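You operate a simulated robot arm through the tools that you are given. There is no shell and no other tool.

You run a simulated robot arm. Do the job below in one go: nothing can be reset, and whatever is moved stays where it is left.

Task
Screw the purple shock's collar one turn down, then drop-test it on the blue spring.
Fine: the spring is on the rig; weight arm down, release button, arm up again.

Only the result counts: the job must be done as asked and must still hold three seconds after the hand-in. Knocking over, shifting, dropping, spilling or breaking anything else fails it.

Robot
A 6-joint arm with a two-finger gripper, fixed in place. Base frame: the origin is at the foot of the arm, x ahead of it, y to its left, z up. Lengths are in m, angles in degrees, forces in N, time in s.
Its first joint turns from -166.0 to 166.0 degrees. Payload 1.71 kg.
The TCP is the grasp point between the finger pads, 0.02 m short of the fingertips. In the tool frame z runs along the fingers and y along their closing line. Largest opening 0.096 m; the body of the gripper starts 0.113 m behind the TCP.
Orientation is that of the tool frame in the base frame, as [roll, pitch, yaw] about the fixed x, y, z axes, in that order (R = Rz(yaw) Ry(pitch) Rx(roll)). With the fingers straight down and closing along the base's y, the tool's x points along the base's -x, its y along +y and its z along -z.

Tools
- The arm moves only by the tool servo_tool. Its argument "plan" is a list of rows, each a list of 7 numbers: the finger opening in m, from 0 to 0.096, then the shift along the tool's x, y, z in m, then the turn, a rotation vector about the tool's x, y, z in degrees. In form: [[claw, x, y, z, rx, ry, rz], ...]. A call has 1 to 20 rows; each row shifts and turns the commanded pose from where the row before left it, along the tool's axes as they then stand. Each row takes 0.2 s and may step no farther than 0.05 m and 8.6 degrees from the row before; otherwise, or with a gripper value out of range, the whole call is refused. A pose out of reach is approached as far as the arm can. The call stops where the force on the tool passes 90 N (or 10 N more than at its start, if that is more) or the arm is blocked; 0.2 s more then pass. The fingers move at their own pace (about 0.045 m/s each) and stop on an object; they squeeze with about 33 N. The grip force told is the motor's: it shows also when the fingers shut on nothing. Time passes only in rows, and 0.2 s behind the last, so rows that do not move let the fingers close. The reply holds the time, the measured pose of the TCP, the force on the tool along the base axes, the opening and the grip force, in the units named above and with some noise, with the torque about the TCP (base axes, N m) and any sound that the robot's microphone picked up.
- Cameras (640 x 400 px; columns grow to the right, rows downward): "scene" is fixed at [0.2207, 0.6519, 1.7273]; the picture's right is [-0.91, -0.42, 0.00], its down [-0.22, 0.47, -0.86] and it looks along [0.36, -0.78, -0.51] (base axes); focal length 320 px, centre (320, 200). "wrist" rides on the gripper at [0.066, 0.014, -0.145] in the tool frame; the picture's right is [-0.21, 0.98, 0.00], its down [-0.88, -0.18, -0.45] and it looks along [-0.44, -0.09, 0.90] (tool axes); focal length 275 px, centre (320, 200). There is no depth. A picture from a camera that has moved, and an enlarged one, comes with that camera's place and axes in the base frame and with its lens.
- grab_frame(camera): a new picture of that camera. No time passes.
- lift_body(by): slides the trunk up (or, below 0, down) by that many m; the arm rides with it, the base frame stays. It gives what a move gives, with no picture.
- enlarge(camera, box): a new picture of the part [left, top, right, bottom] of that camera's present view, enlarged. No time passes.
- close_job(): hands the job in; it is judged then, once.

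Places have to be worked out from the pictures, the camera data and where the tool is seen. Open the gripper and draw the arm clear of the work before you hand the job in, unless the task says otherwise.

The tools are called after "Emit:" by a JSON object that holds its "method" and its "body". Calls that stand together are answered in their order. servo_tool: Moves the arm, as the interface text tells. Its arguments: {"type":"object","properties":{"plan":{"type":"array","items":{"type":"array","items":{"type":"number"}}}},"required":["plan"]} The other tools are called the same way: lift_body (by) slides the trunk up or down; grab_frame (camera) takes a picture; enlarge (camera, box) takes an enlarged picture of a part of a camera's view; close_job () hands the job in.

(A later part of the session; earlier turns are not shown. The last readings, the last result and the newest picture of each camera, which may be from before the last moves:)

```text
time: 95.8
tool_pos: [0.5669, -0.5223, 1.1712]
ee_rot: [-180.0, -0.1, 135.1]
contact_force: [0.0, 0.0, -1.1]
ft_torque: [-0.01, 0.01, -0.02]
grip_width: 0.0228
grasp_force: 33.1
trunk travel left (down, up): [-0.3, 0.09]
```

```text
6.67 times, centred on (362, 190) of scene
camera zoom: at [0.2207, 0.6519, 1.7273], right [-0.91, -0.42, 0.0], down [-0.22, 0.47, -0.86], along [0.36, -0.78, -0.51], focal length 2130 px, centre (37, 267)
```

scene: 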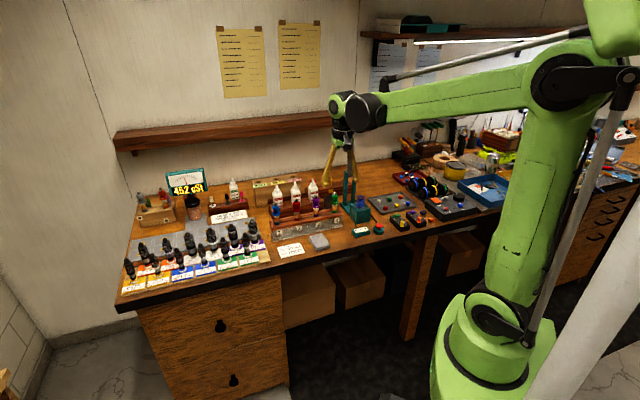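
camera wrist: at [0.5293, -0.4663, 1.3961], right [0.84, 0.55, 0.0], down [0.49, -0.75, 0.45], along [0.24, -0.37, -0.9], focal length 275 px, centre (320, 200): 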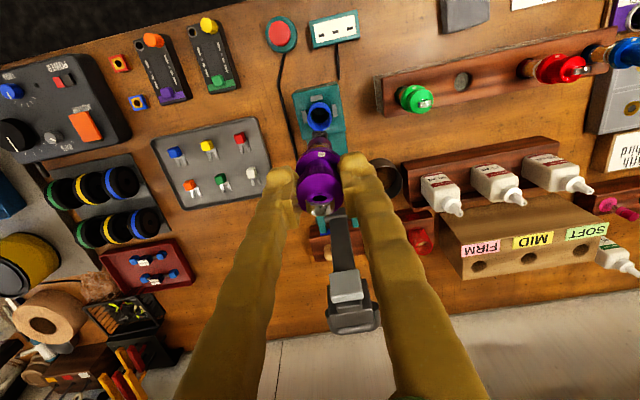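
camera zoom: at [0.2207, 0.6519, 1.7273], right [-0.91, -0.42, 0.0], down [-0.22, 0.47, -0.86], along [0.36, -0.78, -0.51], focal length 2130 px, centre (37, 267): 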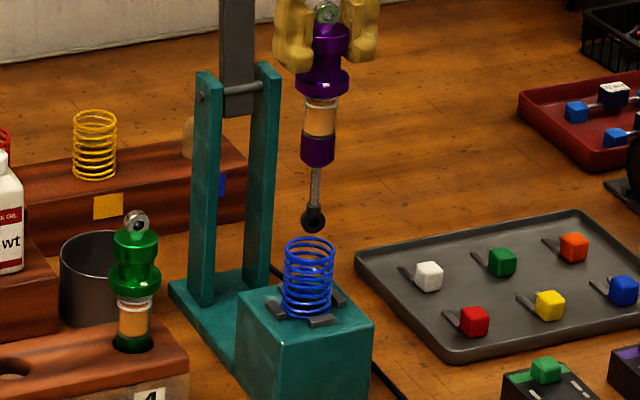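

The ball end is right over the spring mouth. Continuing down in 1 cm steps, watching force.

Emit:
{"method": "servo_tool", "body": {"plan": [[0, 0, 0, 0.01, 0, 0, 0], [0, 0, 0, 0.01, 0, 0, 0], [0, 0, 0, 0.01, 0, 0, 0], [0, 0, 0, 0.01, 0, 0, 0], [0, 0, 0, 0, 0, 0, 0]]}}

Emit:
{"method": "enlarge", "body": {"camera": "wrist", "box": [270, 70, 370, 200]}}

Emit:
{"method": "enlarge", "body": {"camera": "scene", "box": [340, 160, 385, 220]}}

```text
time: 97.0
tool_pos: [0.5664, -0.5231, 1.1304]
ee_rot: [-179.9, -0.1, 135.0]
contact_force: [0.7, 0.3, -1.1]
ft_torque: [-0.01, 0.01, -0.03]
grip_width: 0.0227
grasp_force: 32.6
trunk travel left (down, up): [-0.3, 0.09]
```

```text
3.08 times, centred on (320, 135) of wrist
camera zoom: at [0.529, -0.4666, 1.2762], right [0.84, 0.55, 0.0], down [0.49, -0.75, 0.44], along [0.24, -0.37, -0.9], focal length 847 px, centre (320, 400)
```

zoom: 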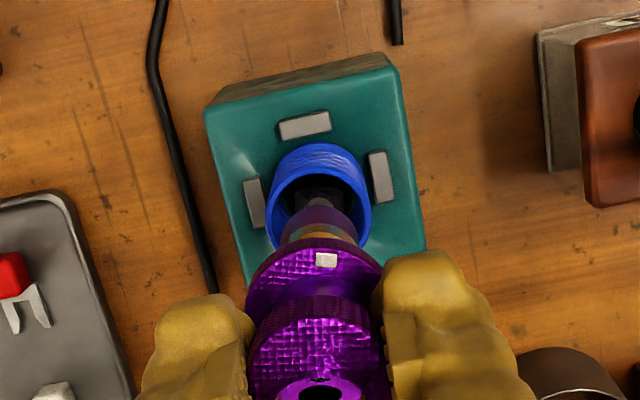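

```text
6.67 times, centred on (362, 190) of scene
camera zoom: at [0.2207, 0.6519, 1.7273], right [-0.91, -0.42, 0.0], down [-0.22, 0.47, -0.86], along [0.36, -0.78, -0.51], focal length 2130 px, centre (37, 267)
```

zoom: 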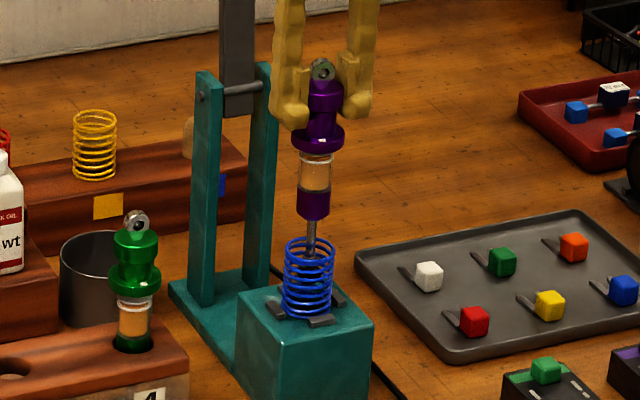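

Rod inside the spring, base cap well centred per the wrist view. Continuing down carefully.

Emit:
{"method": "servo_tool", "body": {"plan": [[0, 0, 0, 0.007, 0, 0, 0], [0, 0, 0, 0.007, 0, 0, 0], [0, 0, 0, 0.007, 0, 0, 0], [0, 0, 0, 0.007, 0, 0, 0], [0, 0, 0, 0, 0, 0, 0]]}}

Emit:
{"method": "enlarge", "body": {"camera": "wrist", "box": [270, 70, 370, 200]}}

Emit:
{"method": "enlarge", "body": {"camera": "scene", "box": [340, 160, 385, 220]}}

```text
time: 98.2
tool_pos: [0.5666, -0.5214, 1.1024]
ee_rot: [-180.0, 0.1, 134.9]
contact_force: [0.9, 0.3, -0.9]
ft_torque: [-0.02, 0.02, -0.03]
grip_width: 0.023
grasp_force: 33.2
trunk travel left (down, up): [-0.3, 0.09]
```

```text
3.08 times, centred on (320, 135) of wrist
camera zoom: at [0.5286, -0.4662, 1.2477], right [0.84, 0.55, 0.0], down [0.49, -0.75, 0.44], along [0.24, -0.37, -0.9], focal length 847 px, centre (320, 400)
```

zoom: 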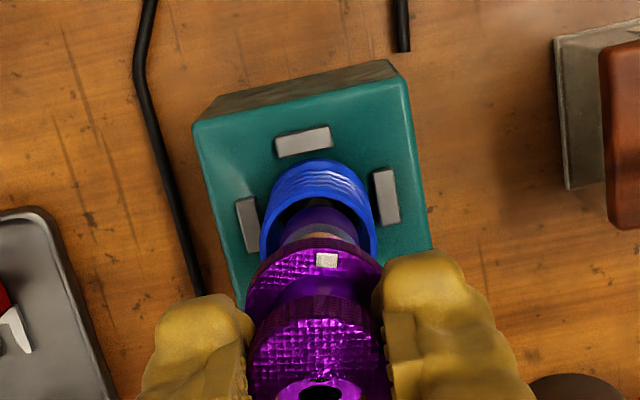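

```text
6.67 times, centred on (362, 190) of scene
camera zoom: at [0.2207, 0.6519, 1.7273], right [-0.91, -0.42, 0.0], down [-0.22, 0.47, -0.86], along [0.36, -0.78, -0.51], focal length 2130 px, centre (37, 267)
```

zoom: 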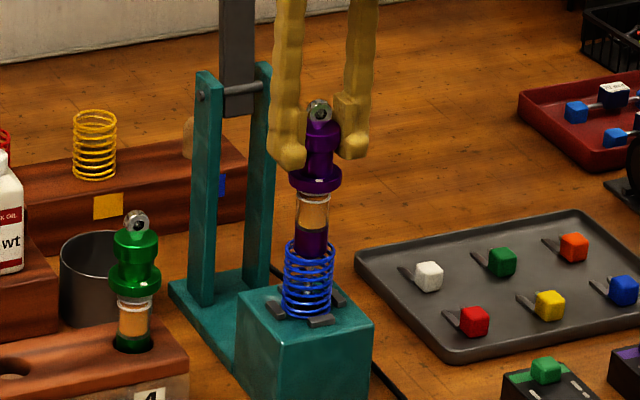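

Base cap has entered the spring. Continuing in small steps.

Emit:
{"method": "servo_tool", "body": {"plan": [[0, 0, 0, 0.006, 0, 0, 0], [0, 0, 0, 0.006, 0, 0, 0], [0, 0, 0, 0.006, 0, 0, 0], [0, 0, 0, 0.006, 0, 0, 0], [0, 0, 0, 0, 0, 0, 0]]}}

Emit:
{"method": "enlarge", "body": {"camera": "wrist", "box": [270, 70, 370, 200]}}

Emit:
{"method": "enlarge", "body": {"camera": "scene", "box": [345, 175, 380, 215]}}

```text
time: 99.4
tool_pos: [0.5659, -0.5226, 1.08]
ee_rot: [-179.9, 0.0, 135.1]
contact_force: [0.6, -1.3, -0.5]
ft_torque: [-0.01, 0.0, 0.0]
grip_width: 0.0229
grasp_force: 32.2
trunk travel left (down, up): [-0.3, 0.09]
```

```text
3.08 times, centred on (320, 135) of wrist
camera zoom: at [0.5285, -0.4667, 1.2241], right [0.84, 0.55, 0.0], down [0.49, -0.75, 0.44], along [0.24, -0.37, -0.9], focal length 847 px, centre (320, 400)
```

zoom: 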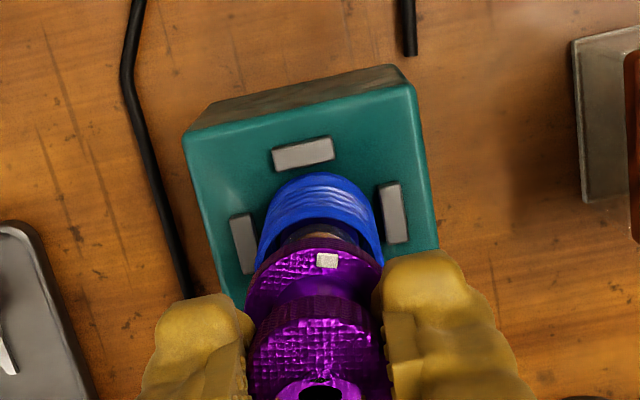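

```text
10.00 times, centred on (362, 195) of scene
camera zoom: at [0.2207, 0.6519, 1.7273], right [-0.91, -0.42, 0.0], down [-0.22, 0.47, -0.86], along [0.36, -0.78, -0.51], focal length 3195 px, centre (-105, 250)
```

zoom: 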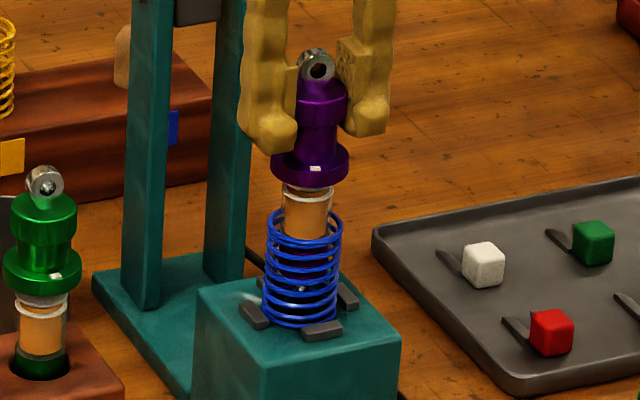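

Going in cleanly. Continue 4 mm steps to ~1.064.

Emit:
{"method": "servo_tool", "body": {"plan": [[0, 0, 0, 0.004, 0, 0, 0], [0, 0, 0, 0.004, 0, 0, 0], [0, 0, 0, 0.004, 0, 0, 0], [0, 0, 0, 0.003, 0, 0, 0], [0, 0, 0, 0, 0, 0, 0]]}}

Emit:
{"method": "enlarge", "body": {"camera": "scene", "box": [345, 175, 380, 215]}}

```text
time: 100.6
tool_pos: [0.5657, -0.5224, 1.0636]
ee_rot: [-179.9, 0.1, 135.0]
contact_force: [0.0, 0.2, -1.3]
ft_torque: [0.01, 0.03, -0.01]
grip_width: 0.0228
grasp_force: 33.2
trunk travel left (down, up): [-0.3, 0.09]
```

```text
10.00 times, centred on (362, 195) of scene
camera zoom: at [0.2207, 0.6519, 1.7273], right [-0.91, -0.42, 0.0], down [-0.22, 0.47, -0.86], along [0.36, -0.78, -0.51], focal length 3195 px, centre (-105, 250)
```

zoom: 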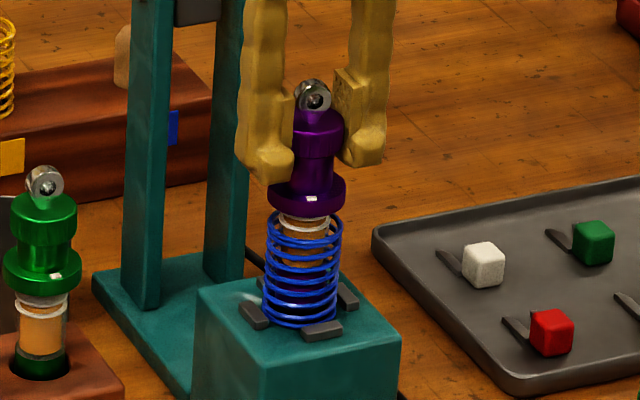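

By the scene view the collar is still ~15 mm above the spring's top. Continuing down in 3 mm steps.

Emit:
{"method": "servo_tool", "body": {"plan": [[0, 0, 0, 0.003, 0, 0, 0], [0, 0, 0, 0.003, 0, 0, 0], [0, 0, 0, 0.003, 0, 0, 0], [0, 0, 0, 0, 0, 0, 0]]}}

Emit:
{"method": "enlarge", "body": {"camera": "scene", "box": [345, 175, 380, 215]}}

Emit:
{"method": "enlarge", "body": {"camera": "wrist", "box": [240, 100, 400, 250]}}

```text
time: 101.6
tool_pos: [0.5657, -0.5221, 1.0541]
ee_rot: [-179.9, 0.0, 135.0]
contact_force: [0.2, 0.2, -0.1]
ft_torque: [0.01, 0.03, 0.01]
grip_width: 0.0228
grasp_force: 33.2
trunk travel left (down, up): [-0.3, 0.09]
```

```text
10.00 times, centred on (362, 195) of scene
camera zoom: at [0.2207, 0.6519, 1.7273], right [-0.91, -0.42, 0.0], down [-0.22, 0.47, -0.86], along [0.36, -0.78, -0.51], focal length 3195 px, centre (-105, 250)
```

zoom: 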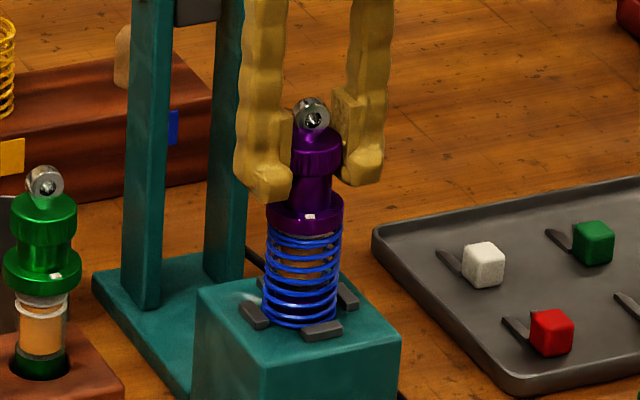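

```text
2.67 times, centred on (320, 175) of wrist
camera zoom: at [0.529, -0.4667, 1.1999], right [0.84, 0.55, 0.0], down [0.49, -0.75, 0.45], along [0.24, -0.37, -0.9], focal length 734 px, centre (320, 267)
```

zoom: 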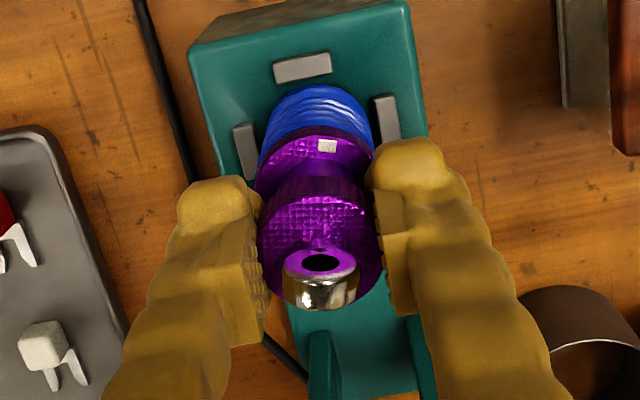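

The collar is almost on the spring. Lowering in 1.5 mm steps until contact shows.

Emit:
{"method": "servo_tool", "body": {"plan": [[0, 0, 0, 0.0015, 0, 0, 0], [0, 0, 0, 0.0015, 0, 0, 0], [0, 0, 0, 0, 0, 0, 0]]}}

Emit:
{"method": "enlarge", "body": {"camera": "scene", "box": [345, 175, 380, 215]}}

```text
time: 102.4
tool_pos: [0.5657, -0.5233, 1.0521]
ee_rot: [-179.9, 0.0, 135.0]
contact_force: [0.2, 0.2, -1.3]
ft_torque: [-0.01, -0.02, 0.0]
grip_width: 0.0227
grasp_force: 32.9
trunk travel left (down, up): [-0.3, 0.09]
```

```text
10.00 times, centred on (362, 195) of scene
camera zoom: at [0.2207, 0.6519, 1.7273], right [-0.91, -0.42, 0.0], down [-0.22, 0.47, -0.86], along [0.36, -0.78, -0.51], focal length 3195 px, centre (-105, 250)
```

zoom: 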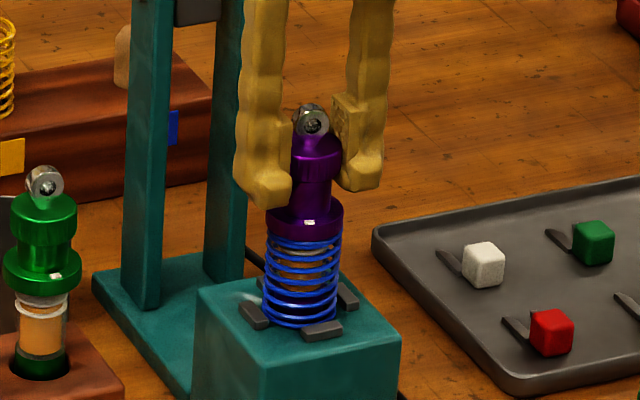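

Emit:
{"method": "servo_tool", "body": {"plan": [[0, 0, 0, 0.0015, 0, 0, 0], [0, 0, 0, 0.0015, 0, 0, 0], [0, 0, 0, 0, 0, 0, 0]]}}

Emit:
{"method": "enlarge", "body": {"camera": "scene", "box": [345, 175, 380, 215]}}

```text
time: 103.2
tool_pos: [0.5674, -0.5228, 1.0486]
ee_rot: [-179.9, -0.1, 135.0]
contact_force: [-0.4, 0.6, -0.3]
ft_torque: [0.0, 0.05, -0.01]
grip_width: 0.0226
grasp_force: 32.9
trunk travel left (down, up): [-0.3, 0.09]
```

```text
10.00 times, centred on (362, 195) of scene
camera zoom: at [0.2207, 0.6519, 1.7273], right [-0.91, -0.42, 0.0], down [-0.22, 0.47, -0.86], along [0.36, -0.78, -0.51], focal length 3195 px, centre (-105, 250)
```

zoom: 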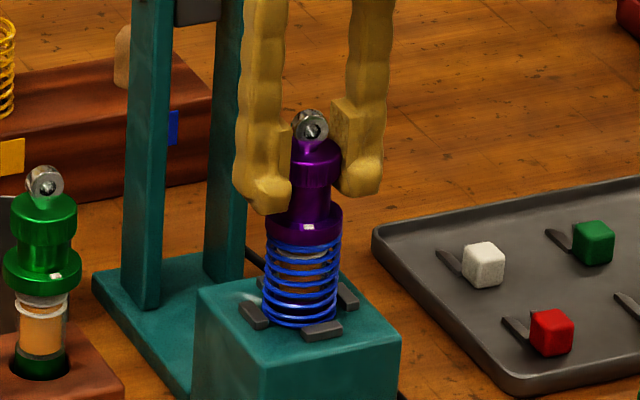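

Emit:
{"method": "servo_tool", "body": {"plan": [[0, 0, 0, 0.001, 0, 0, 0], [0, 0, 0, 0.001, 0, 0, 0], [0, 0, 0, 0, 0, 0, 0]]}}

Emit:
{"method": "enlarge", "body": {"camera": "scene", "box": [345, 175, 380, 215]}}

```text
time: 104.0
tool_pos: [0.566, -0.5227, 1.0465]
ee_rot: [-180.0, 0.0, 134.9]
contact_force: [-0.1, -0.2, 1.7]
ft_torque: [-0.03, 0.0, 0.0]
grip_width: 0.0228
grasp_force: 33.0
trunk travel left (down, up): [-0.3, 0.09]
```

```text
10.00 times, centred on (362, 195) of scene
camera zoom: at [0.2207, 0.6519, 1.7273], right [-0.91, -0.42, 0.0], down [-0.22, 0.47, -0.86], along [0.36, -0.78, -0.51], focal length 3195 px, centre (-105, 250)
```

zoom: 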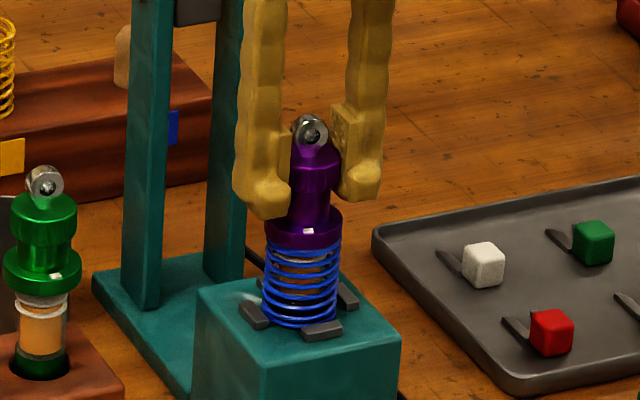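

Contact with the spring is felt (+2–3 N). Releasing the shock here.

Emit:
{"method": "servo_tool", "body": {"plan": [[0.03, 0, 0, 0, 0, 0, 0], [0.045, 0, 0, 0, 0, 0, 0], [0.06, 0, 0, 0, 0, 0, 0], [0.06, 0, 0, 0, 0, 0, 0], [0.06, 0, 0, 0, 0, 0, 0]]}}

Emit:
{"method": "enlarge", "body": {"camera": "scene", "box": [345, 175, 380, 215]}}

Emit:
{"method": "enlarge", "body": {"camera": "wrist", "box": [240, 100, 400, 250]}}

```text
time: 105.2
tool_pos: [0.5665, -0.5228, 1.0464]
ee_rot: [-179.9, 0.0, 135.0]
contact_force: [-0.6, -0.2, 0.0]
ft_torque: [0.01, 0.01, 0.01]
grip_width: 0.0598
grasp_force: 0.0
trunk travel left (down, up): [-0.3, 0.09]
```

```text
10.00 times, centred on (362, 195) of scene
camera zoom: at [0.2207, 0.6519, 1.7273], right [-0.91, -0.42, 0.0], down [-0.22, 0.47, -0.86], along [0.36, -0.78, -0.51], focal length 3195 px, centre (-105, 250)
```

zoom: 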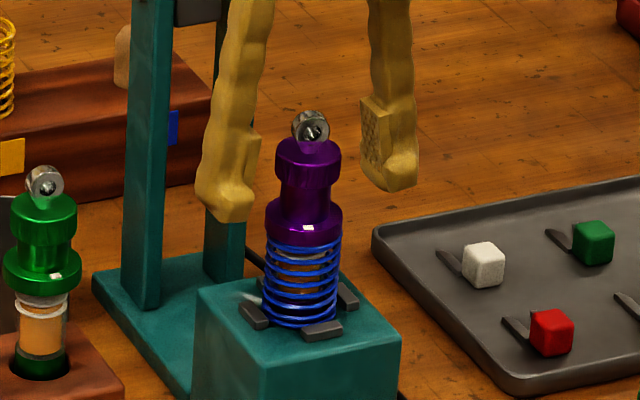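

```text
2.67 times, centred on (320, 175) of wrist
camera zoom: at [0.5291, -0.4666, 1.1918], right [0.84, 0.55, 0.0], down [0.49, -0.75, 0.45], along [0.24, -0.37, -0.9], focal length 734 px, centre (320, 267)
```

zoom: 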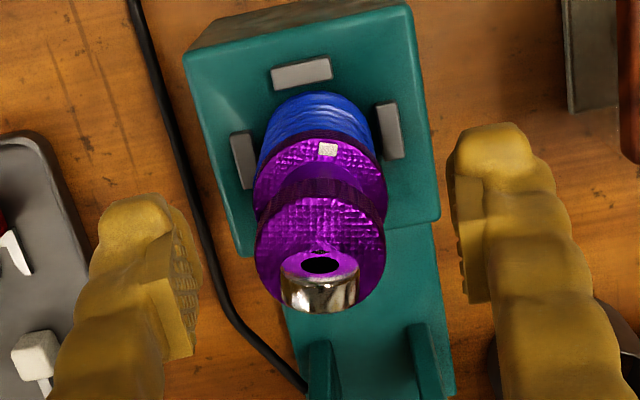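

The shock stands upright on the spring. Raising the gripper clear, then backing off a bit to look at the weight arm.

Emit:
{"method": "servo_tool", "body": {"plan": [[0.06, 0, 0, -0.03, 0, 0, 0], [0.06, 0, 0, -0.04, 0, 0, 0], [0.06, 0, 0, -0.04, 0, 0, 0], [0.06, 0.02, 0, -0.04, 0, 0, 0], [0.06, 0.03, 0, -0.04, 0, 0, 0], [0.06, 0, 0, 0, 0, 0, 0]]}}

Emit:
{"method": "grab_frame", "body": {"camera": "wrist"}}

Emit:
{"method": "enlarge", "body": {"camera": "wrist", "box": [270, 180, 400, 340]}}

Emit:
{"method": "enlarge", "body": {"camera": "scene", "box": [325, 135, 370, 215]}}

```text
time: 106.6
tool_pos: [0.5303, -0.486, 1.2355]
ee_rot: [-179.8, 0.0, 135.1]
contact_force: [0.2, -0.9, 0.7]
ft_torque: [-0.04, -0.06, -0.01]
grip_width: 0.0602
grasp_force: 0.1
trunk travel left (down, up): [-0.3, 0.09]
```

```text
taken
camera wrist: at [0.4925, -0.4295, 1.3817], right [0.84, 0.55, 0.0], down [0.49, -0.75, 0.45], along [0.24, -0.37, -0.9], focal length 275 px, centre (320, 200)
```

wrist: 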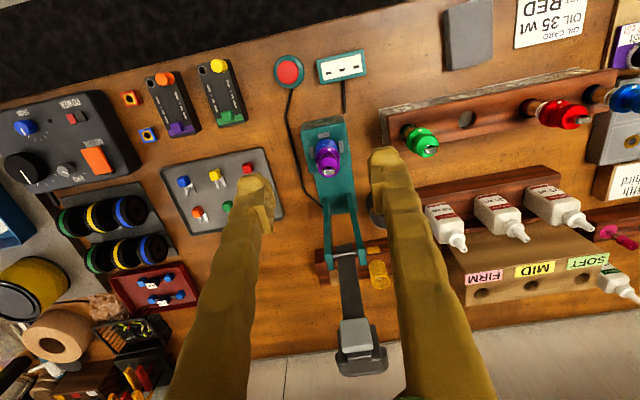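

```text
2.50 times, centred on (335, 260) of wrist
camera zoom: at [0.4925, -0.4295, 1.3817], right [0.84, 0.55, 0.0], down [0.49, -0.75, 0.45], along [0.24, -0.37, -0.9], focal length 688 px, centre (282, 50)
```

zoom: 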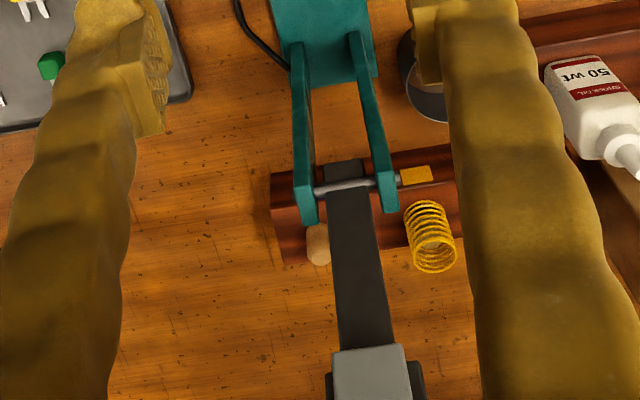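

```text
5.00 times, centred on (348, 175) of scene
camera zoom: at [0.2207, 0.6519, 1.7273], right [-0.91, -0.42, 0.0], down [-0.22, 0.47, -0.86], along [0.36, -0.78, -0.51], focal length 1597 px, centre (182, 325)
```

zoom: 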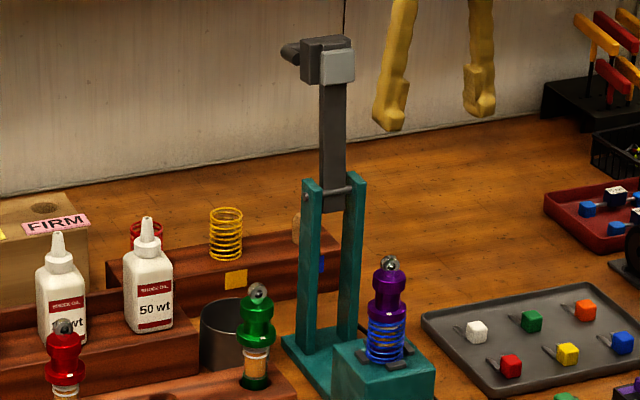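

Zoom in on the weight head.

Emit:
{"method": "enlarge", "body": {"camera": "wrist", "box": [320, 300, 400, 390]}}

Emit:
{"method": "enlarge", "body": {"camera": "scene", "box": [335, 138, 360, 180]}}

```text
4.44 times, centred on (360, 345) of wrist
camera zoom: at [0.4925, -0.4295, 1.3817], right [0.84, 0.55, 0.0], down [0.49, -0.75, 0.45], along [0.24, -0.37, -0.9], focal length 1224 px, centre (142, -444)
```

zoom: 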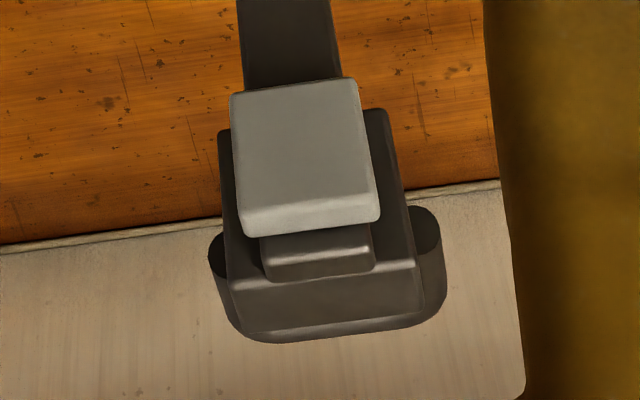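

```text
9.52 times, centred on (348, 159) of scene
camera zoom: at [0.2207, 0.6519, 1.7273], right [-0.91, -0.42, 0.0], down [-0.22, 0.47, -0.86], along [0.36, -0.78, -0.51], focal length 3043 px, centre (58, 590)
```

zoom: 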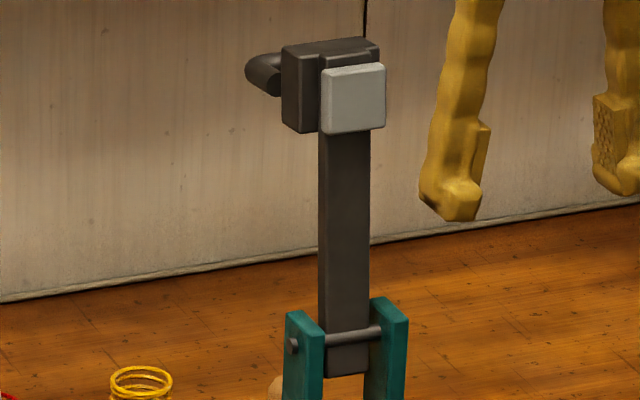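

The head has a light strike pad (front), a dark block ≈47 mm wide and a round handle bar behind it; the arm leans back ~10° past vertical. Hinge ≈ (0.652,-0.608,1.077), axis along e1. I'll move above the head for a precise look (fingers opened wide).

Emit:
{"method": "servo_tool", "body": {"plan": [[0.09, 0, 0, -0.045, 0, 0, 0], [0.09, 0, 0, -0.045, 0, 0, 0], [0.09, -0.03, 0, 0, 0, 0, 0], [0.09, -0.03, 0, 0, 0, 0, 0], [0.09, -0.03, 0, 0, 0, 0, 0], [0.09, -0.03, 0, 0, 0, 0, 0], [0.09, -0.03, 0, 0, 0, 0, 0], [0.09, 0, 0, 0, 0, 0, 0]]}}

Emit:
{"method": "grab_frame", "body": {"camera": "wrist"}}

Emit:
{"method": "enlarge", "body": {"camera": "wrist", "box": [270, 130, 390, 230]}}

Emit:
{"method": "enlarge", "body": {"camera": "scene", "box": [310, 80, 400, 215]}}

```text
time: 108.4
tool_pos: [0.6381, -0.5929, 1.3258]
ee_rot: [-179.9, 0.0, 135.0]
contact_force: [0.1, -0.6, -0.7]
ft_torque: [0.05, 0.01, 0.03]
grip_width: 0.09
grasp_force: 0.1
trunk travel left (down, up): [-0.3, 0.09]
```

```text
taken
camera wrist: at [0.6005, -0.5375, 1.4715], right [0.84, 0.55, 0.0], down [0.49, -0.75, 0.44], along [0.24, -0.37, -0.9], focal length 275 px, centre (320, 200)
```

wrist: 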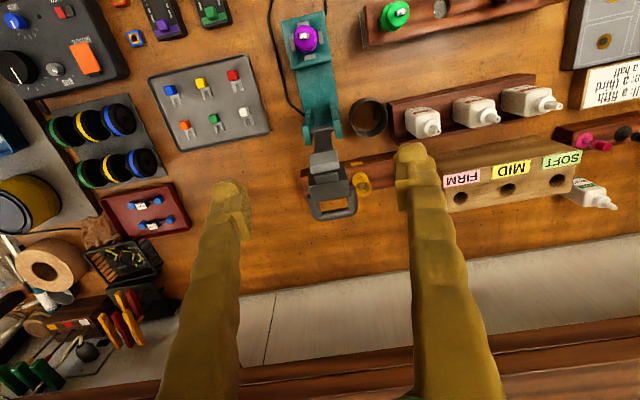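

```text
4.00 times, centred on (330, 180) of wrist
camera zoom: at [0.6005, -0.5375, 1.4715], right [0.84, 0.55, 0.0], down [0.49, -0.75, 0.44], along [0.24, -0.37, -0.9], focal length 1101 px, centre (280, 280)
```

zoom: 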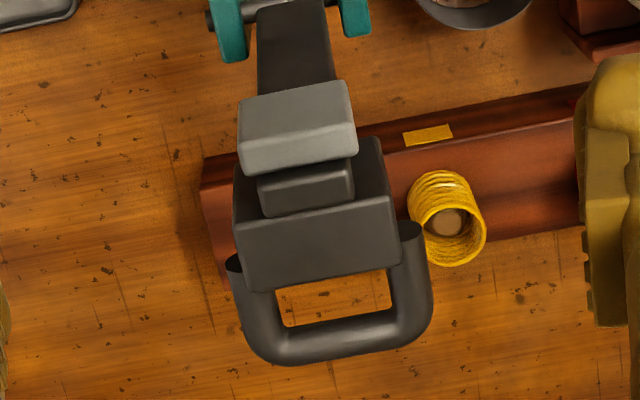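

```text
2.96 times, centred on (355, 148) of scene
camera zoom: at [0.2207, 0.6519, 1.7273], right [-0.91, -0.42, 0.0], down [-0.22, 0.47, -0.86], along [0.36, -0.78, -0.51], focal length 947 px, centre (216, 356)
```

zoom: 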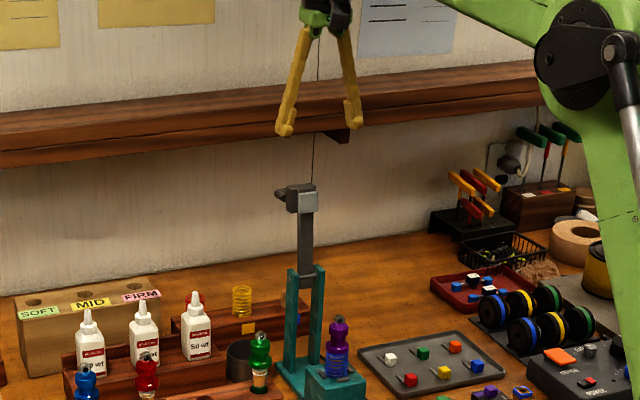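

Now I see the head clearly: block ≈42–47 mm wide with a loop handle behind. Computed grip point ≈49 mm further towards the wall and 132 mm lower. I'll go over it and descend with the fingers open on both sides of the block.

Emit:
{"method": "servo_tool", "body": {"plan": [[0.08, -0.0165, -0.0004, 0, 0, 0, 0], [0.08, -0.0165, -0.0003, 0, 0, 0, 0], [0.08, -0.0163, -0.0003, 0, 0, 0, 0], [0.08, 0, 0, 0.03, 0, 0, 0], [0.08, 0, 0, 0.03, 0, 0, 0], [0.08, 0, 0, 0, 0, 0, 0]]}}

Emit:
{"method": "grab_frame", "body": {"camera": "wrist"}}

Emit:
{"method": "enlarge", "body": {"camera": "wrist", "box": [260, 120, 380, 220]}}

Emit:
{"method": "enlarge", "body": {"camera": "scene", "box": [315, 110, 375, 200]}}

```text
time: 109.8
tool_pos: [0.6713, -0.6292, 1.2673]
ee_rot: [-180.0, 0.0, 134.9]
contact_force: [0.3, 0.1, 0.0]
ft_torque: [0.0, -0.03, 0.02]
grip_width: 0.08
grasp_force: 0.1
trunk travel left (down, up): [-0.3, 0.09]
```

```text
taken
camera wrist: at [0.6339, -0.5733, 1.4117], right [0.84, 0.55, 0.0], down [0.49, -0.75, 0.44], along [0.24, -0.37, -0.9], focal length 275 px, centre (320, 200)
```

wrist: 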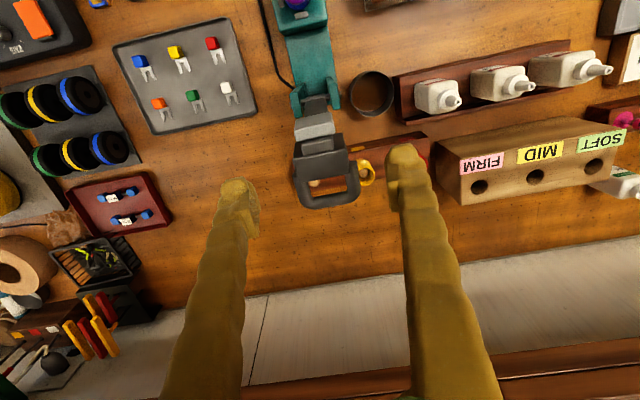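

```text
4.00 times, centred on (320, 170) of wrist
camera zoom: at [0.6339, -0.5733, 1.4117], right [0.84, 0.55, 0.0], down [0.49, -0.75, 0.44], along [0.24, -0.37, -0.9], focal length 1101 px, centre (320, 320)
```

zoom: 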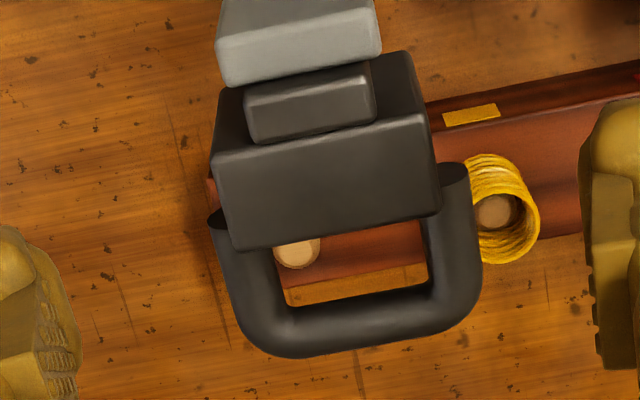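

```text
4.44 times, centred on (345, 155) of scene
camera zoom: at [0.2207, 0.6519, 1.7273], right [-0.91, -0.42, 0.0], down [-0.22, 0.47, -0.86], along [0.36, -0.78, -0.51], focal length 1420 px, centre (209, 400)
```

zoom: 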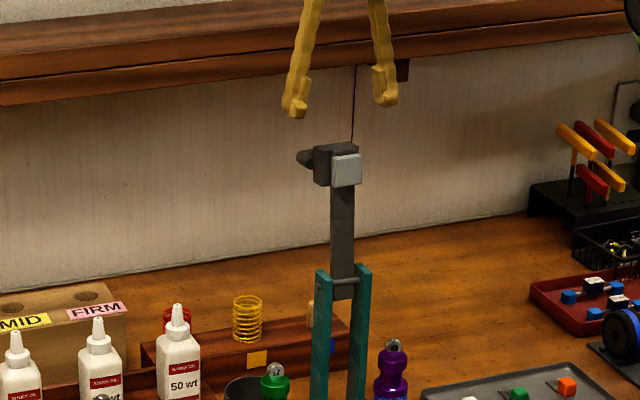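

Aligned (head ≈1 mm off-centre). Descending to the grip height.

Emit:
{"method": "servo_tool", "body": {"plan": [[0.08, 0, 0.001, 0.024, 0, 0, 0], [0.08, 0, 0, 0.024, 0, 0, 0], [0.08, 0, 0, 0.024, 0, 0, 0], [0.08, 0, 0, 0, 0, 0, 0]]}}

Emit:
{"method": "grab_frame", "body": {"camera": "wrist"}}

Emit:
{"method": "enlarge", "body": {"camera": "scene", "box": [325, 120, 370, 190]}}

```text
time: 110.8
tool_pos: [0.6708, -0.6277, 1.1959]
ee_rot: [-179.9, 0.0, 135.1]
contact_force: [-0.5, 1.0, -0.5]
ft_torque: [0.0, 0.01, -0.02]
grip_width: 0.08
grasp_force: 0.1
trunk travel left (down, up): [-0.3, 0.09]
```

```text
taken
camera wrist: at [0.6343, -0.5716, 1.3402], right [0.84, 0.55, 0.0], down [0.49, -0.75, 0.44], along [0.24, -0.37, -0.9], focal length 275 px, centre (320, 200)
```

wrist: 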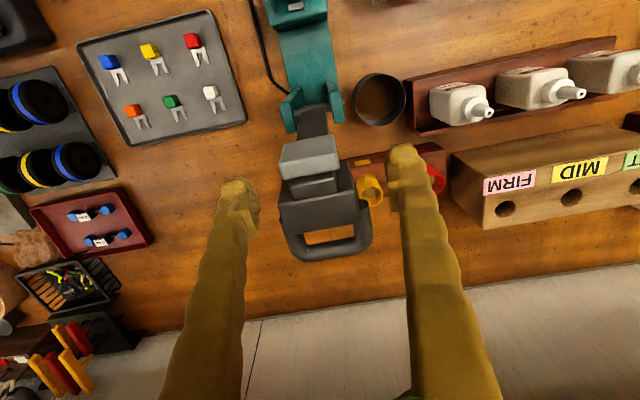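

```text
5.71 times, centred on (348, 155) of scene
camera zoom: at [0.2207, 0.6519, 1.7273], right [-0.91, -0.42, 0.0], down [-0.22, 0.47, -0.86], along [0.36, -0.78, -0.51], focal length 1826 px, centre (163, 457)
```

zoom: 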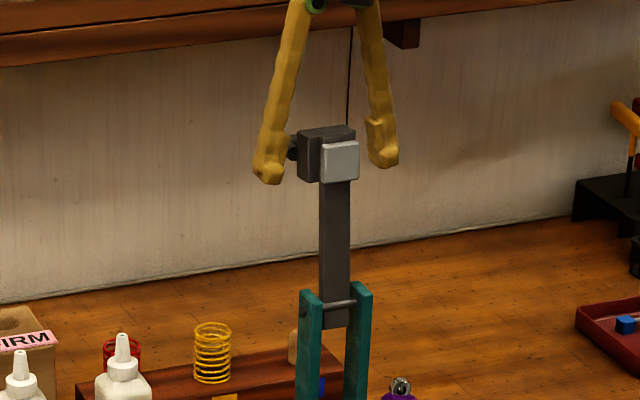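

Fingers straddle the head. Closing on it.

Emit:
{"method": "servo_tool", "body": {"plan": [[0.05, 0, 0, 0, 0, 0, 0], [0.02, 0, 0, 0, 0, 0, 0], [0.02, 0, 0, 0, 0, 0, 0], [0.02, 0, 0, 0, 0, 0, 0]]}}

Emit:
{"method": "enlarge", "body": {"camera": "wrist", "box": [240, 120, 400, 270]}}

Emit:
{"method": "enlarge", "body": {"camera": "scene", "box": [325, 120, 370, 190]}}

```text
time: 111.8
tool_pos: [0.6695, -0.6287, 1.1953]
ee_rot: [-179.9, 0.0, 135.0]
contact_force: [-15.1, 5.4, -5.1]
ft_torque: [0.16, 0.12, 0.04]
grip_width: 0.0426
grasp_force: 35.6
trunk travel left (down, up): [-0.3, 0.09]
```

```text
2.67 times, centred on (320, 195) of wrist
camera zoom: at [0.6328, -0.5715, 1.3409], right [0.84, 0.55, 0.0], down [0.49, -0.75, 0.44], along [0.24, -0.37, -0.9], focal length 734 px, centre (320, 213)
```

zoom: 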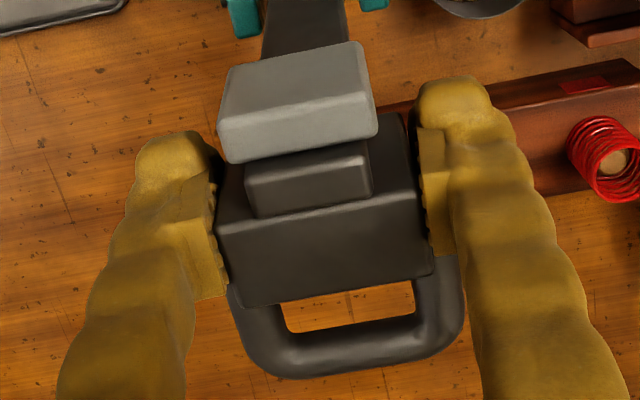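

```text
5.71 times, centred on (348, 155) of scene
camera zoom: at [0.2207, 0.6519, 1.7273], right [-0.91, -0.42, 0.0], down [-0.22, 0.47, -0.86], along [0.36, -0.78, -0.51], focal length 1826 px, centre (163, 457)
```

zoom: 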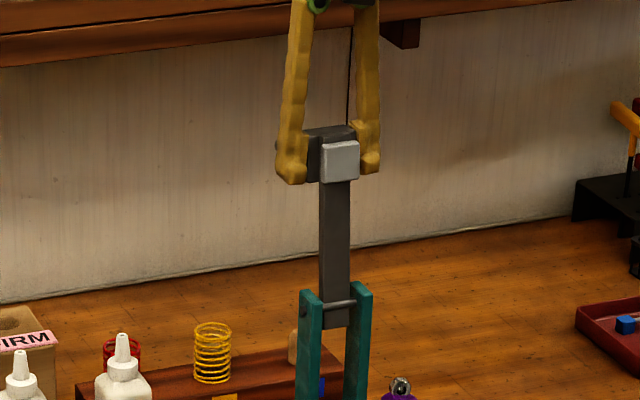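

Gripped (reads 42.6 mm). Now swinging the arm forward along its arc around the hinge, tilting the tool along partially. First two small steps, checking forces.

Emit:
{"method": "servo_tool", "body": {"plan": [[0.02, 0.0147, -0.0006, -0.0025, 0, -4.2, 0], [0.02, 0.0147, 0, -0.0017, 0, -4.2, 0], [0.02, 0, 0, 0, 0, 0, 0]]}}

Emit:
{"method": "enlarge", "body": {"camera": "scene", "box": [325, 110, 370, 220]}}

```text
time: 112.6
tool_pos: [0.6503, -0.6089, 1.1986]
ee_rot: [-179.9, 8.4, 135.0]
contact_force: [-1.7, -3.7, 7.9]
ft_torque: [-0.02, -0.16, 0.02]
grip_width: 0.0428
grasp_force: 35.0
trunk travel left (down, up): [-0.3, 0.09]
```

```text
3.64 times, centred on (348, 165) of scene
camera zoom: at [0.2207, 0.6519, 1.7273], right [-0.91, -0.42, 0.0], down [-0.22, 0.47, -0.86], along [0.36, -0.78, -0.51], focal length 1162 px, centre (220, 327)
```

zoom: 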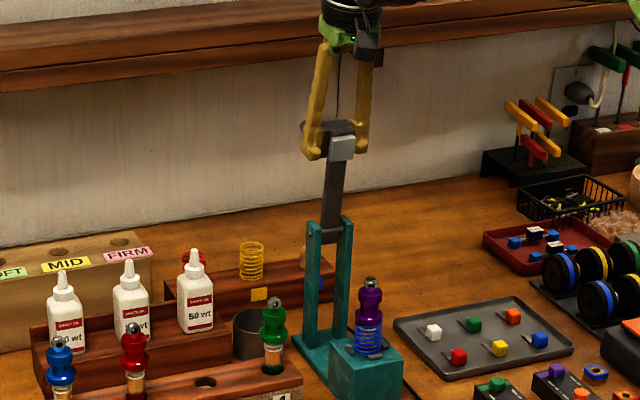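

Works well with low forces. Continuing along the arc.

Emit:
{"method": "servo_tool", "body": {"plan": [[0.02, 0.0149, 0, -0.001, 0, -4.2, 0], [0.02, 0.0148, 0, -0.0002, 0, -4.2, 0], [0.02, 0.0149, 0, 0.0005, 0, -4.2, 0], [0.02, 0, 0, 0, 0, 0, 0]]}}

Emit:
{"method": "enlarge", "body": {"camera": "scene", "box": [325, 110, 370, 220]}}

```text
time: 113.6
tool_pos: [0.619, -0.5743, 1.1892]
ee_rot: [-179.9, 21.0, 135.0]
contact_force: [-7.0, -0.3, 12.9]
ft_torque: [0.06, -0.12, -0.04]
grip_width: 0.0422
grasp_force: 34.8
trunk travel left (down, up): [-0.3, 0.09]
```

```text
3.64 times, centred on (348, 165) of scene
camera zoom: at [0.2207, 0.6519, 1.7273], right [-0.91, -0.42, 0.0], down [-0.22, 0.47, -0.86], along [0.36, -0.78, -0.51], focal length 1162 px, centre (220, 327)
```

zoom: 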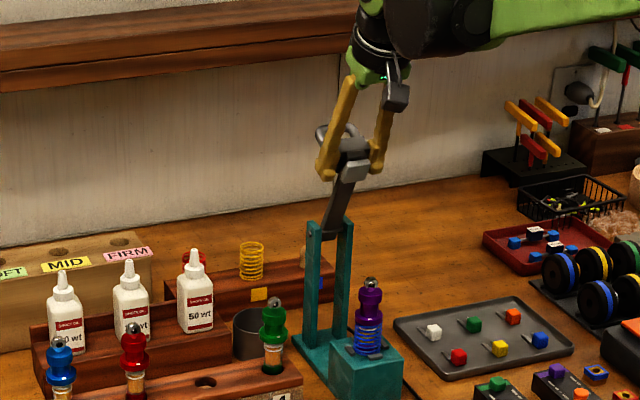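

A ~14 N radial force shows my radius is 1–2 mm short; correcting outward by 1.5 mm and continuing.

Emit:
{"method": "servo_tool", "body": {"plan": [[0.02, 0.0149, 0, -0.0003, 0, -4.2, 0], [0.02, 0.0148, 0, 0.0019, 0, -4.2, 0], [0.02, 0.0147, 0, 0.0027, 0, -4.2, 0], [0.02, 0, 0, 0, 0, 0, 0]]}}

Emit:
{"method": "enlarge", "body": {"camera": "scene", "box": [325, 110, 380, 220]}}

```text
time: 114.6
tool_pos: [0.5908, -0.5492, 1.1673]
ee_rot: [-179.8, 33.6, 135.1]
contact_force: [-10.6, -1.2, 9.7]
ft_torque: [-0.19, -0.39, 0.02]
grip_width: 0.0426
grasp_force: 35.3
trunk travel left (down, up): [-0.3, 0.09]
```

```text
3.64 times, centred on (352, 165) of scene
camera zoom: at [0.2207, 0.6519, 1.7273], right [-0.91, -0.42, 0.0], down [-0.22, 0.47, -0.86], along [0.36, -0.78, -0.51], focal length 1162 px, centre (202, 327)
```

zoom: 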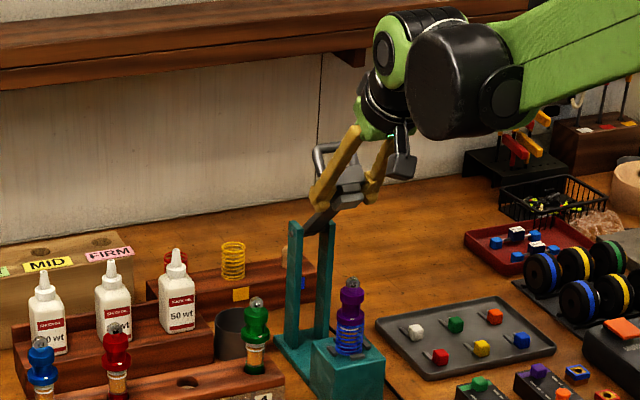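

Good. Another small radial/lateral relief and continue.

Emit:
{"method": "servo_tool", "body": {"plan": [[0.02, 0.0148, -0.0006, 0.0024, 0, -4.2, 0], [0.02, 0.0145, 0, 0.004, 0, -4.2, 0], [0.02, 0.0143, 0, 0.0048, 0, -4.2, 0], [0.02, 0, 0, 0, 0, 0, 0]]}}

Emit:
{"method": "enlarge", "body": {"camera": "scene", "box": [325, 130, 395, 230]}}

Emit:
{"method": "grab_frame", "body": {"camera": "wrist"}}

```text
time: 115.6
tool_pos: [0.5706, -0.5298, 1.1316]
ee_rot: [-179.8, 46.3, 135.1]
contact_force: [-9.0, 10.1, 8.9]
ft_torque: [-0.18, -0.3, 0.03]
grip_width: 0.0426
grasp_force: 34.4
trunk travel left (down, up): [-0.3, 0.09]
```

```text
4.00 times, centred on (360, 180) of scene
camera zoom: at [0.2207, 0.6519, 1.7273], right [-0.91, -0.42, 0.0], down [-0.22, 0.47, -0.86], along [0.36, -0.78, -0.51], focal length 1278 px, centre (160, 280)
```

zoom: 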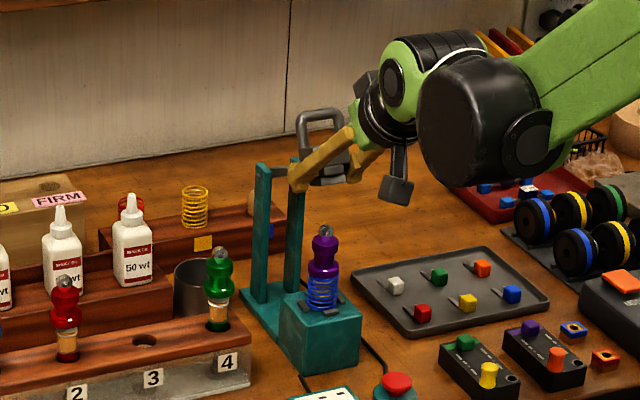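

```text
taken
camera wrist: at [0.4746, -0.4136, 1.1846], right [0.79, 0.59, 0.15], down [0.07, -0.33, 0.94], along [0.61, -0.74, -0.3], focal length 275 px, centre (320, 200)
```

wrist: 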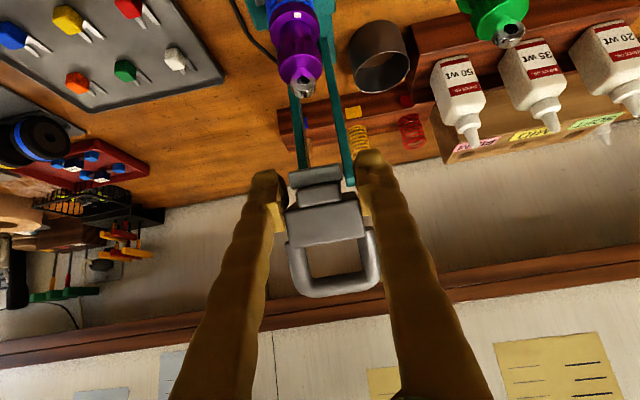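

Radial force still ~16 N outward; more relief and then two more steps, leaving ~14 mm before the pad meets the eyelet.

Emit:
{"method": "servo_tool", "body": {"plan": [[0.02, 0.0149, 0, 0.0042, 0, -4.2, 0], [0.02, 0.0141, 0, 0.0063, 0, -4.2, 0], [0.02, 0, 0, 0, 0, 0, 0]]}}

Emit:
{"method": "enlarge", "body": {"camera": "scene", "box": [325, 150, 395, 230]}}

Emit:
{"method": "grab_frame", "body": {"camera": "wrist"}}

```text
time: 116.4
tool_pos: [0.5642, -0.5211, 1.1035]
ee_rot: [-179.8, 54.7, 135.2]
contact_force: [-11.8, 10.6, 7.1]
ft_torque: [-0.46, -0.46, -0.01]
grip_width: 0.0425
grasp_force: 35.3
trunk travel left (down, up): [-0.3, 0.09]
```

```text
5.00 times, centred on (360, 190) of scene
camera zoom: at [0.2207, 0.6519, 1.7273], right [-0.91, -0.42, 0.0], down [-0.22, 0.47, -0.86], along [0.36, -0.78, -0.51], focal length 1597 px, centre (120, 250)
```

zoom: 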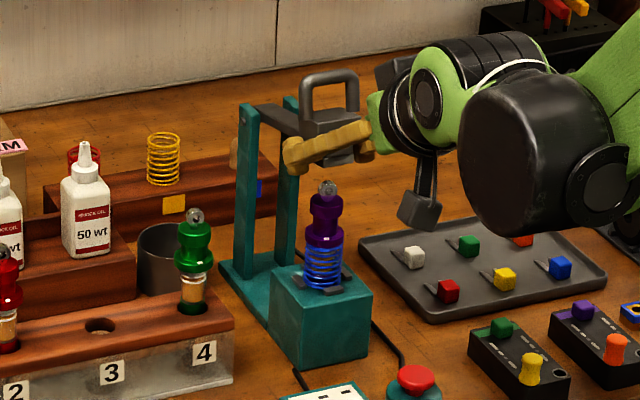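

```text
taken
camera wrist: at [0.4626, -0.4016, 1.1335], right [0.78, 0.61, 0.17], down [-0.03, -0.23, 0.97], along [0.63, -0.76, -0.16], focal length 275 px, centre (320, 200)
```

wrist: 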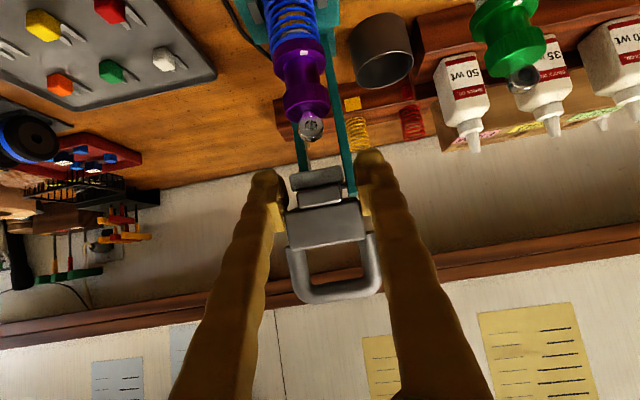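

Head is near horizontal, pad ~14 mm above the eyelet. Relieving radially and lowering in ~4 mm steps.

Emit:
{"method": "servo_tool", "body": {"plan": [[0.02, 0.0009, 0, -0.0019, 0, 0, 0], [0.02, 0.004, 0, 0.0018, 0, -2, 0], [0.02, 0.004, 0, 0.0018, 0, -2, 0], [0.02, 0, 0, 0, 0, 0, 0]]}}

Emit:
{"method": "enlarge", "body": {"camera": "scene", "box": [340, 160, 380, 210]}}

Emit:
{"method": "enlarge", "body": {"camera": "wrist", "box": [260, 90, 390, 240]}}

```text
time: 117.4
tool_pos: [0.5619, -0.5209, 1.0957]
ee_rot: [-179.7, 58.6, 135.2]
contact_force: [4.2, -8.6, 14.6]
ft_torque: [0.47, 0.42, 0.04]
grip_width: 0.0425
grasp_force: 35.0
trunk travel left (down, up): [-0.3, 0.09]
```

```text
8.00 times, centred on (360, 185) of scene
camera zoom: at [0.2207, 0.6519, 1.7273], right [-0.91, -0.42, 0.0], down [-0.22, 0.47, -0.86], along [0.36, -0.78, -0.51], focal length 2556 px, centre (0, 320)
```

zoom: 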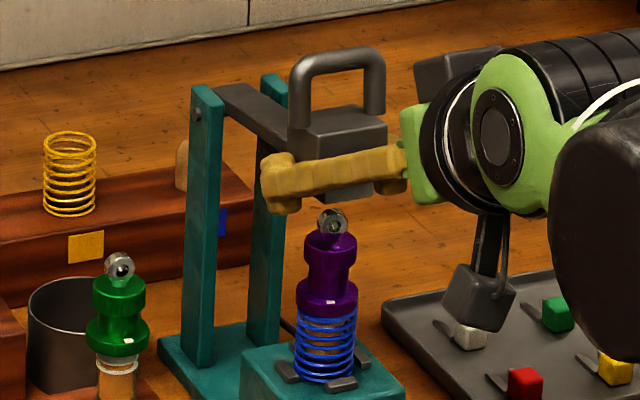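

```text
2.67 times, centred on (325, 165) of wrist
camera zoom: at [0.4603, -0.3992, 1.1141], right [0.77, 0.62, 0.17], down [-0.08, -0.18, 0.98], along [0.64, -0.77, -0.09], focal length 734 px, centre (307, 293)
```

zoom: 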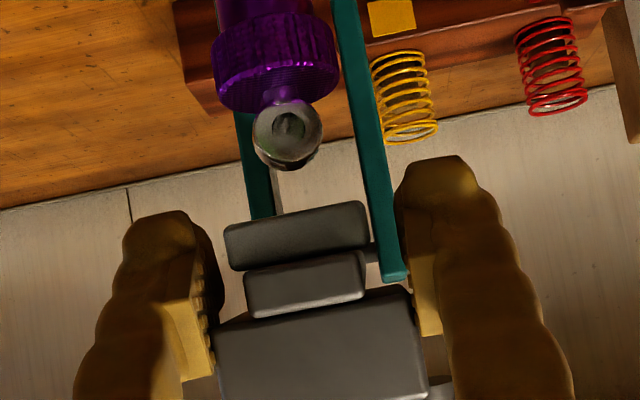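

Still ~10 mm gap between pad and eyelet in the wrist view. Lowering further in ~3 mm steps while following the tilt.

Emit:
{"method": "servo_tool", "body": {"plan": [[0.02, 0.0027, 0, 0.0019, 0, -2.5, 0], [0.02, 0.003, 0, 0.0014, 0, -2.5, 0], [0.02, 0, 0, 0, 0, 0, 0]]}}

Emit:
{"method": "enlarge", "body": {"camera": "scene", "box": [340, 160, 380, 210]}}

Emit:
{"method": "enlarge", "body": {"camera": "wrist", "box": [260, 90, 390, 240]}}

```text
time: 118.2
tool_pos: [0.5621, -0.5193, 1.0899]
ee_rot: [-179.7, 63.8, 135.1]
contact_force: [-1.0, -4.5, 34.5]
ft_torque: [0.44, 0.33, 0.05]
grip_width: 0.042
grasp_force: 34.9
trunk travel left (down, up): [-0.3, 0.09]
```

```text
8.00 times, centred on (360, 185) of scene
camera zoom: at [0.2207, 0.6519, 1.7273], right [-0.91, -0.42, 0.0], down [-0.22, 0.47, -0.86], along [0.36, -0.78, -0.51], focal length 2556 px, centre (0, 320)
```

zoom: 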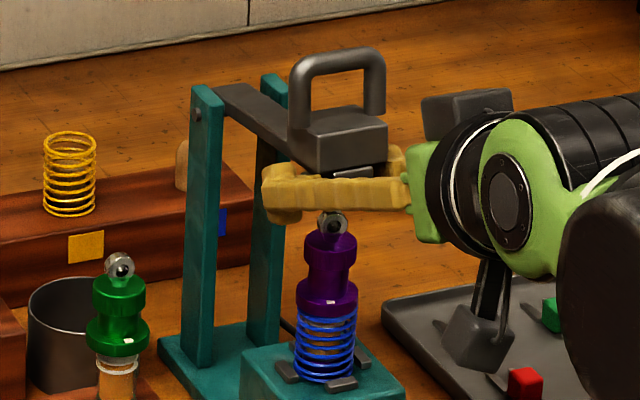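

```text
2.67 times, centred on (325, 165) of wrist
camera zoom: at [0.4584, -0.3973, 1.0942], right [0.76, 0.63, 0.18], down [-0.14, -0.12, 0.98], along [0.64, -0.77, -0.01], focal length 734 px, centre (307, 293)
```

zoom: 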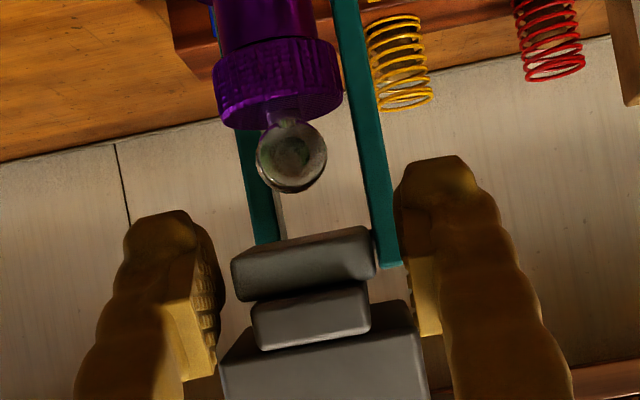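

The arm has stopped moving: the head stayed put while the fingers slid — it has reached its down stop, with the pad hovering ~9 mm above the eyelet. I'll relieve the downward push and open.

Emit:
{"method": "servo_tool", "body": {"plan": [[0.02, -0.0036, 0, -0.0018, 0, 0, 0], [0.02, -0.0018, 0, -0.0009, 0, 0, 0], [0.02, 0, 0, 0, 0, 0, 0]]}}

Emit:
{"method": "enlarge", "body": {"camera": "scene", "box": [340, 160, 380, 210]}}

```text
time: 119.0
tool_pos: [0.5629, -0.5197, 1.0929]
ee_rot: [-179.7, 63.6, 135.2]
contact_force: [-7.0, 0.7, -10.2]
ft_torque: [0.82, 0.68, 0.03]
grip_width: 0.0419
grasp_force: 34.7
trunk travel left (down, up): [-0.3, 0.09]
```

```text
8.00 times, centred on (360, 185) of scene
camera zoom: at [0.2207, 0.6519, 1.7273], right [-0.91, -0.42, 0.0], down [-0.22, 0.47, -0.86], along [0.36, -0.78, -0.51], focal length 2556 px, centre (0, 320)
```

zoom: 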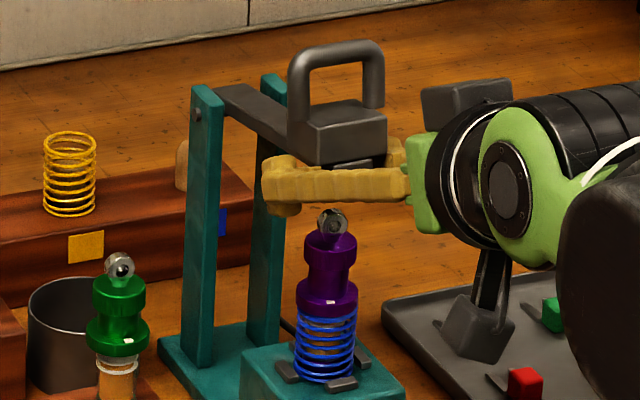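

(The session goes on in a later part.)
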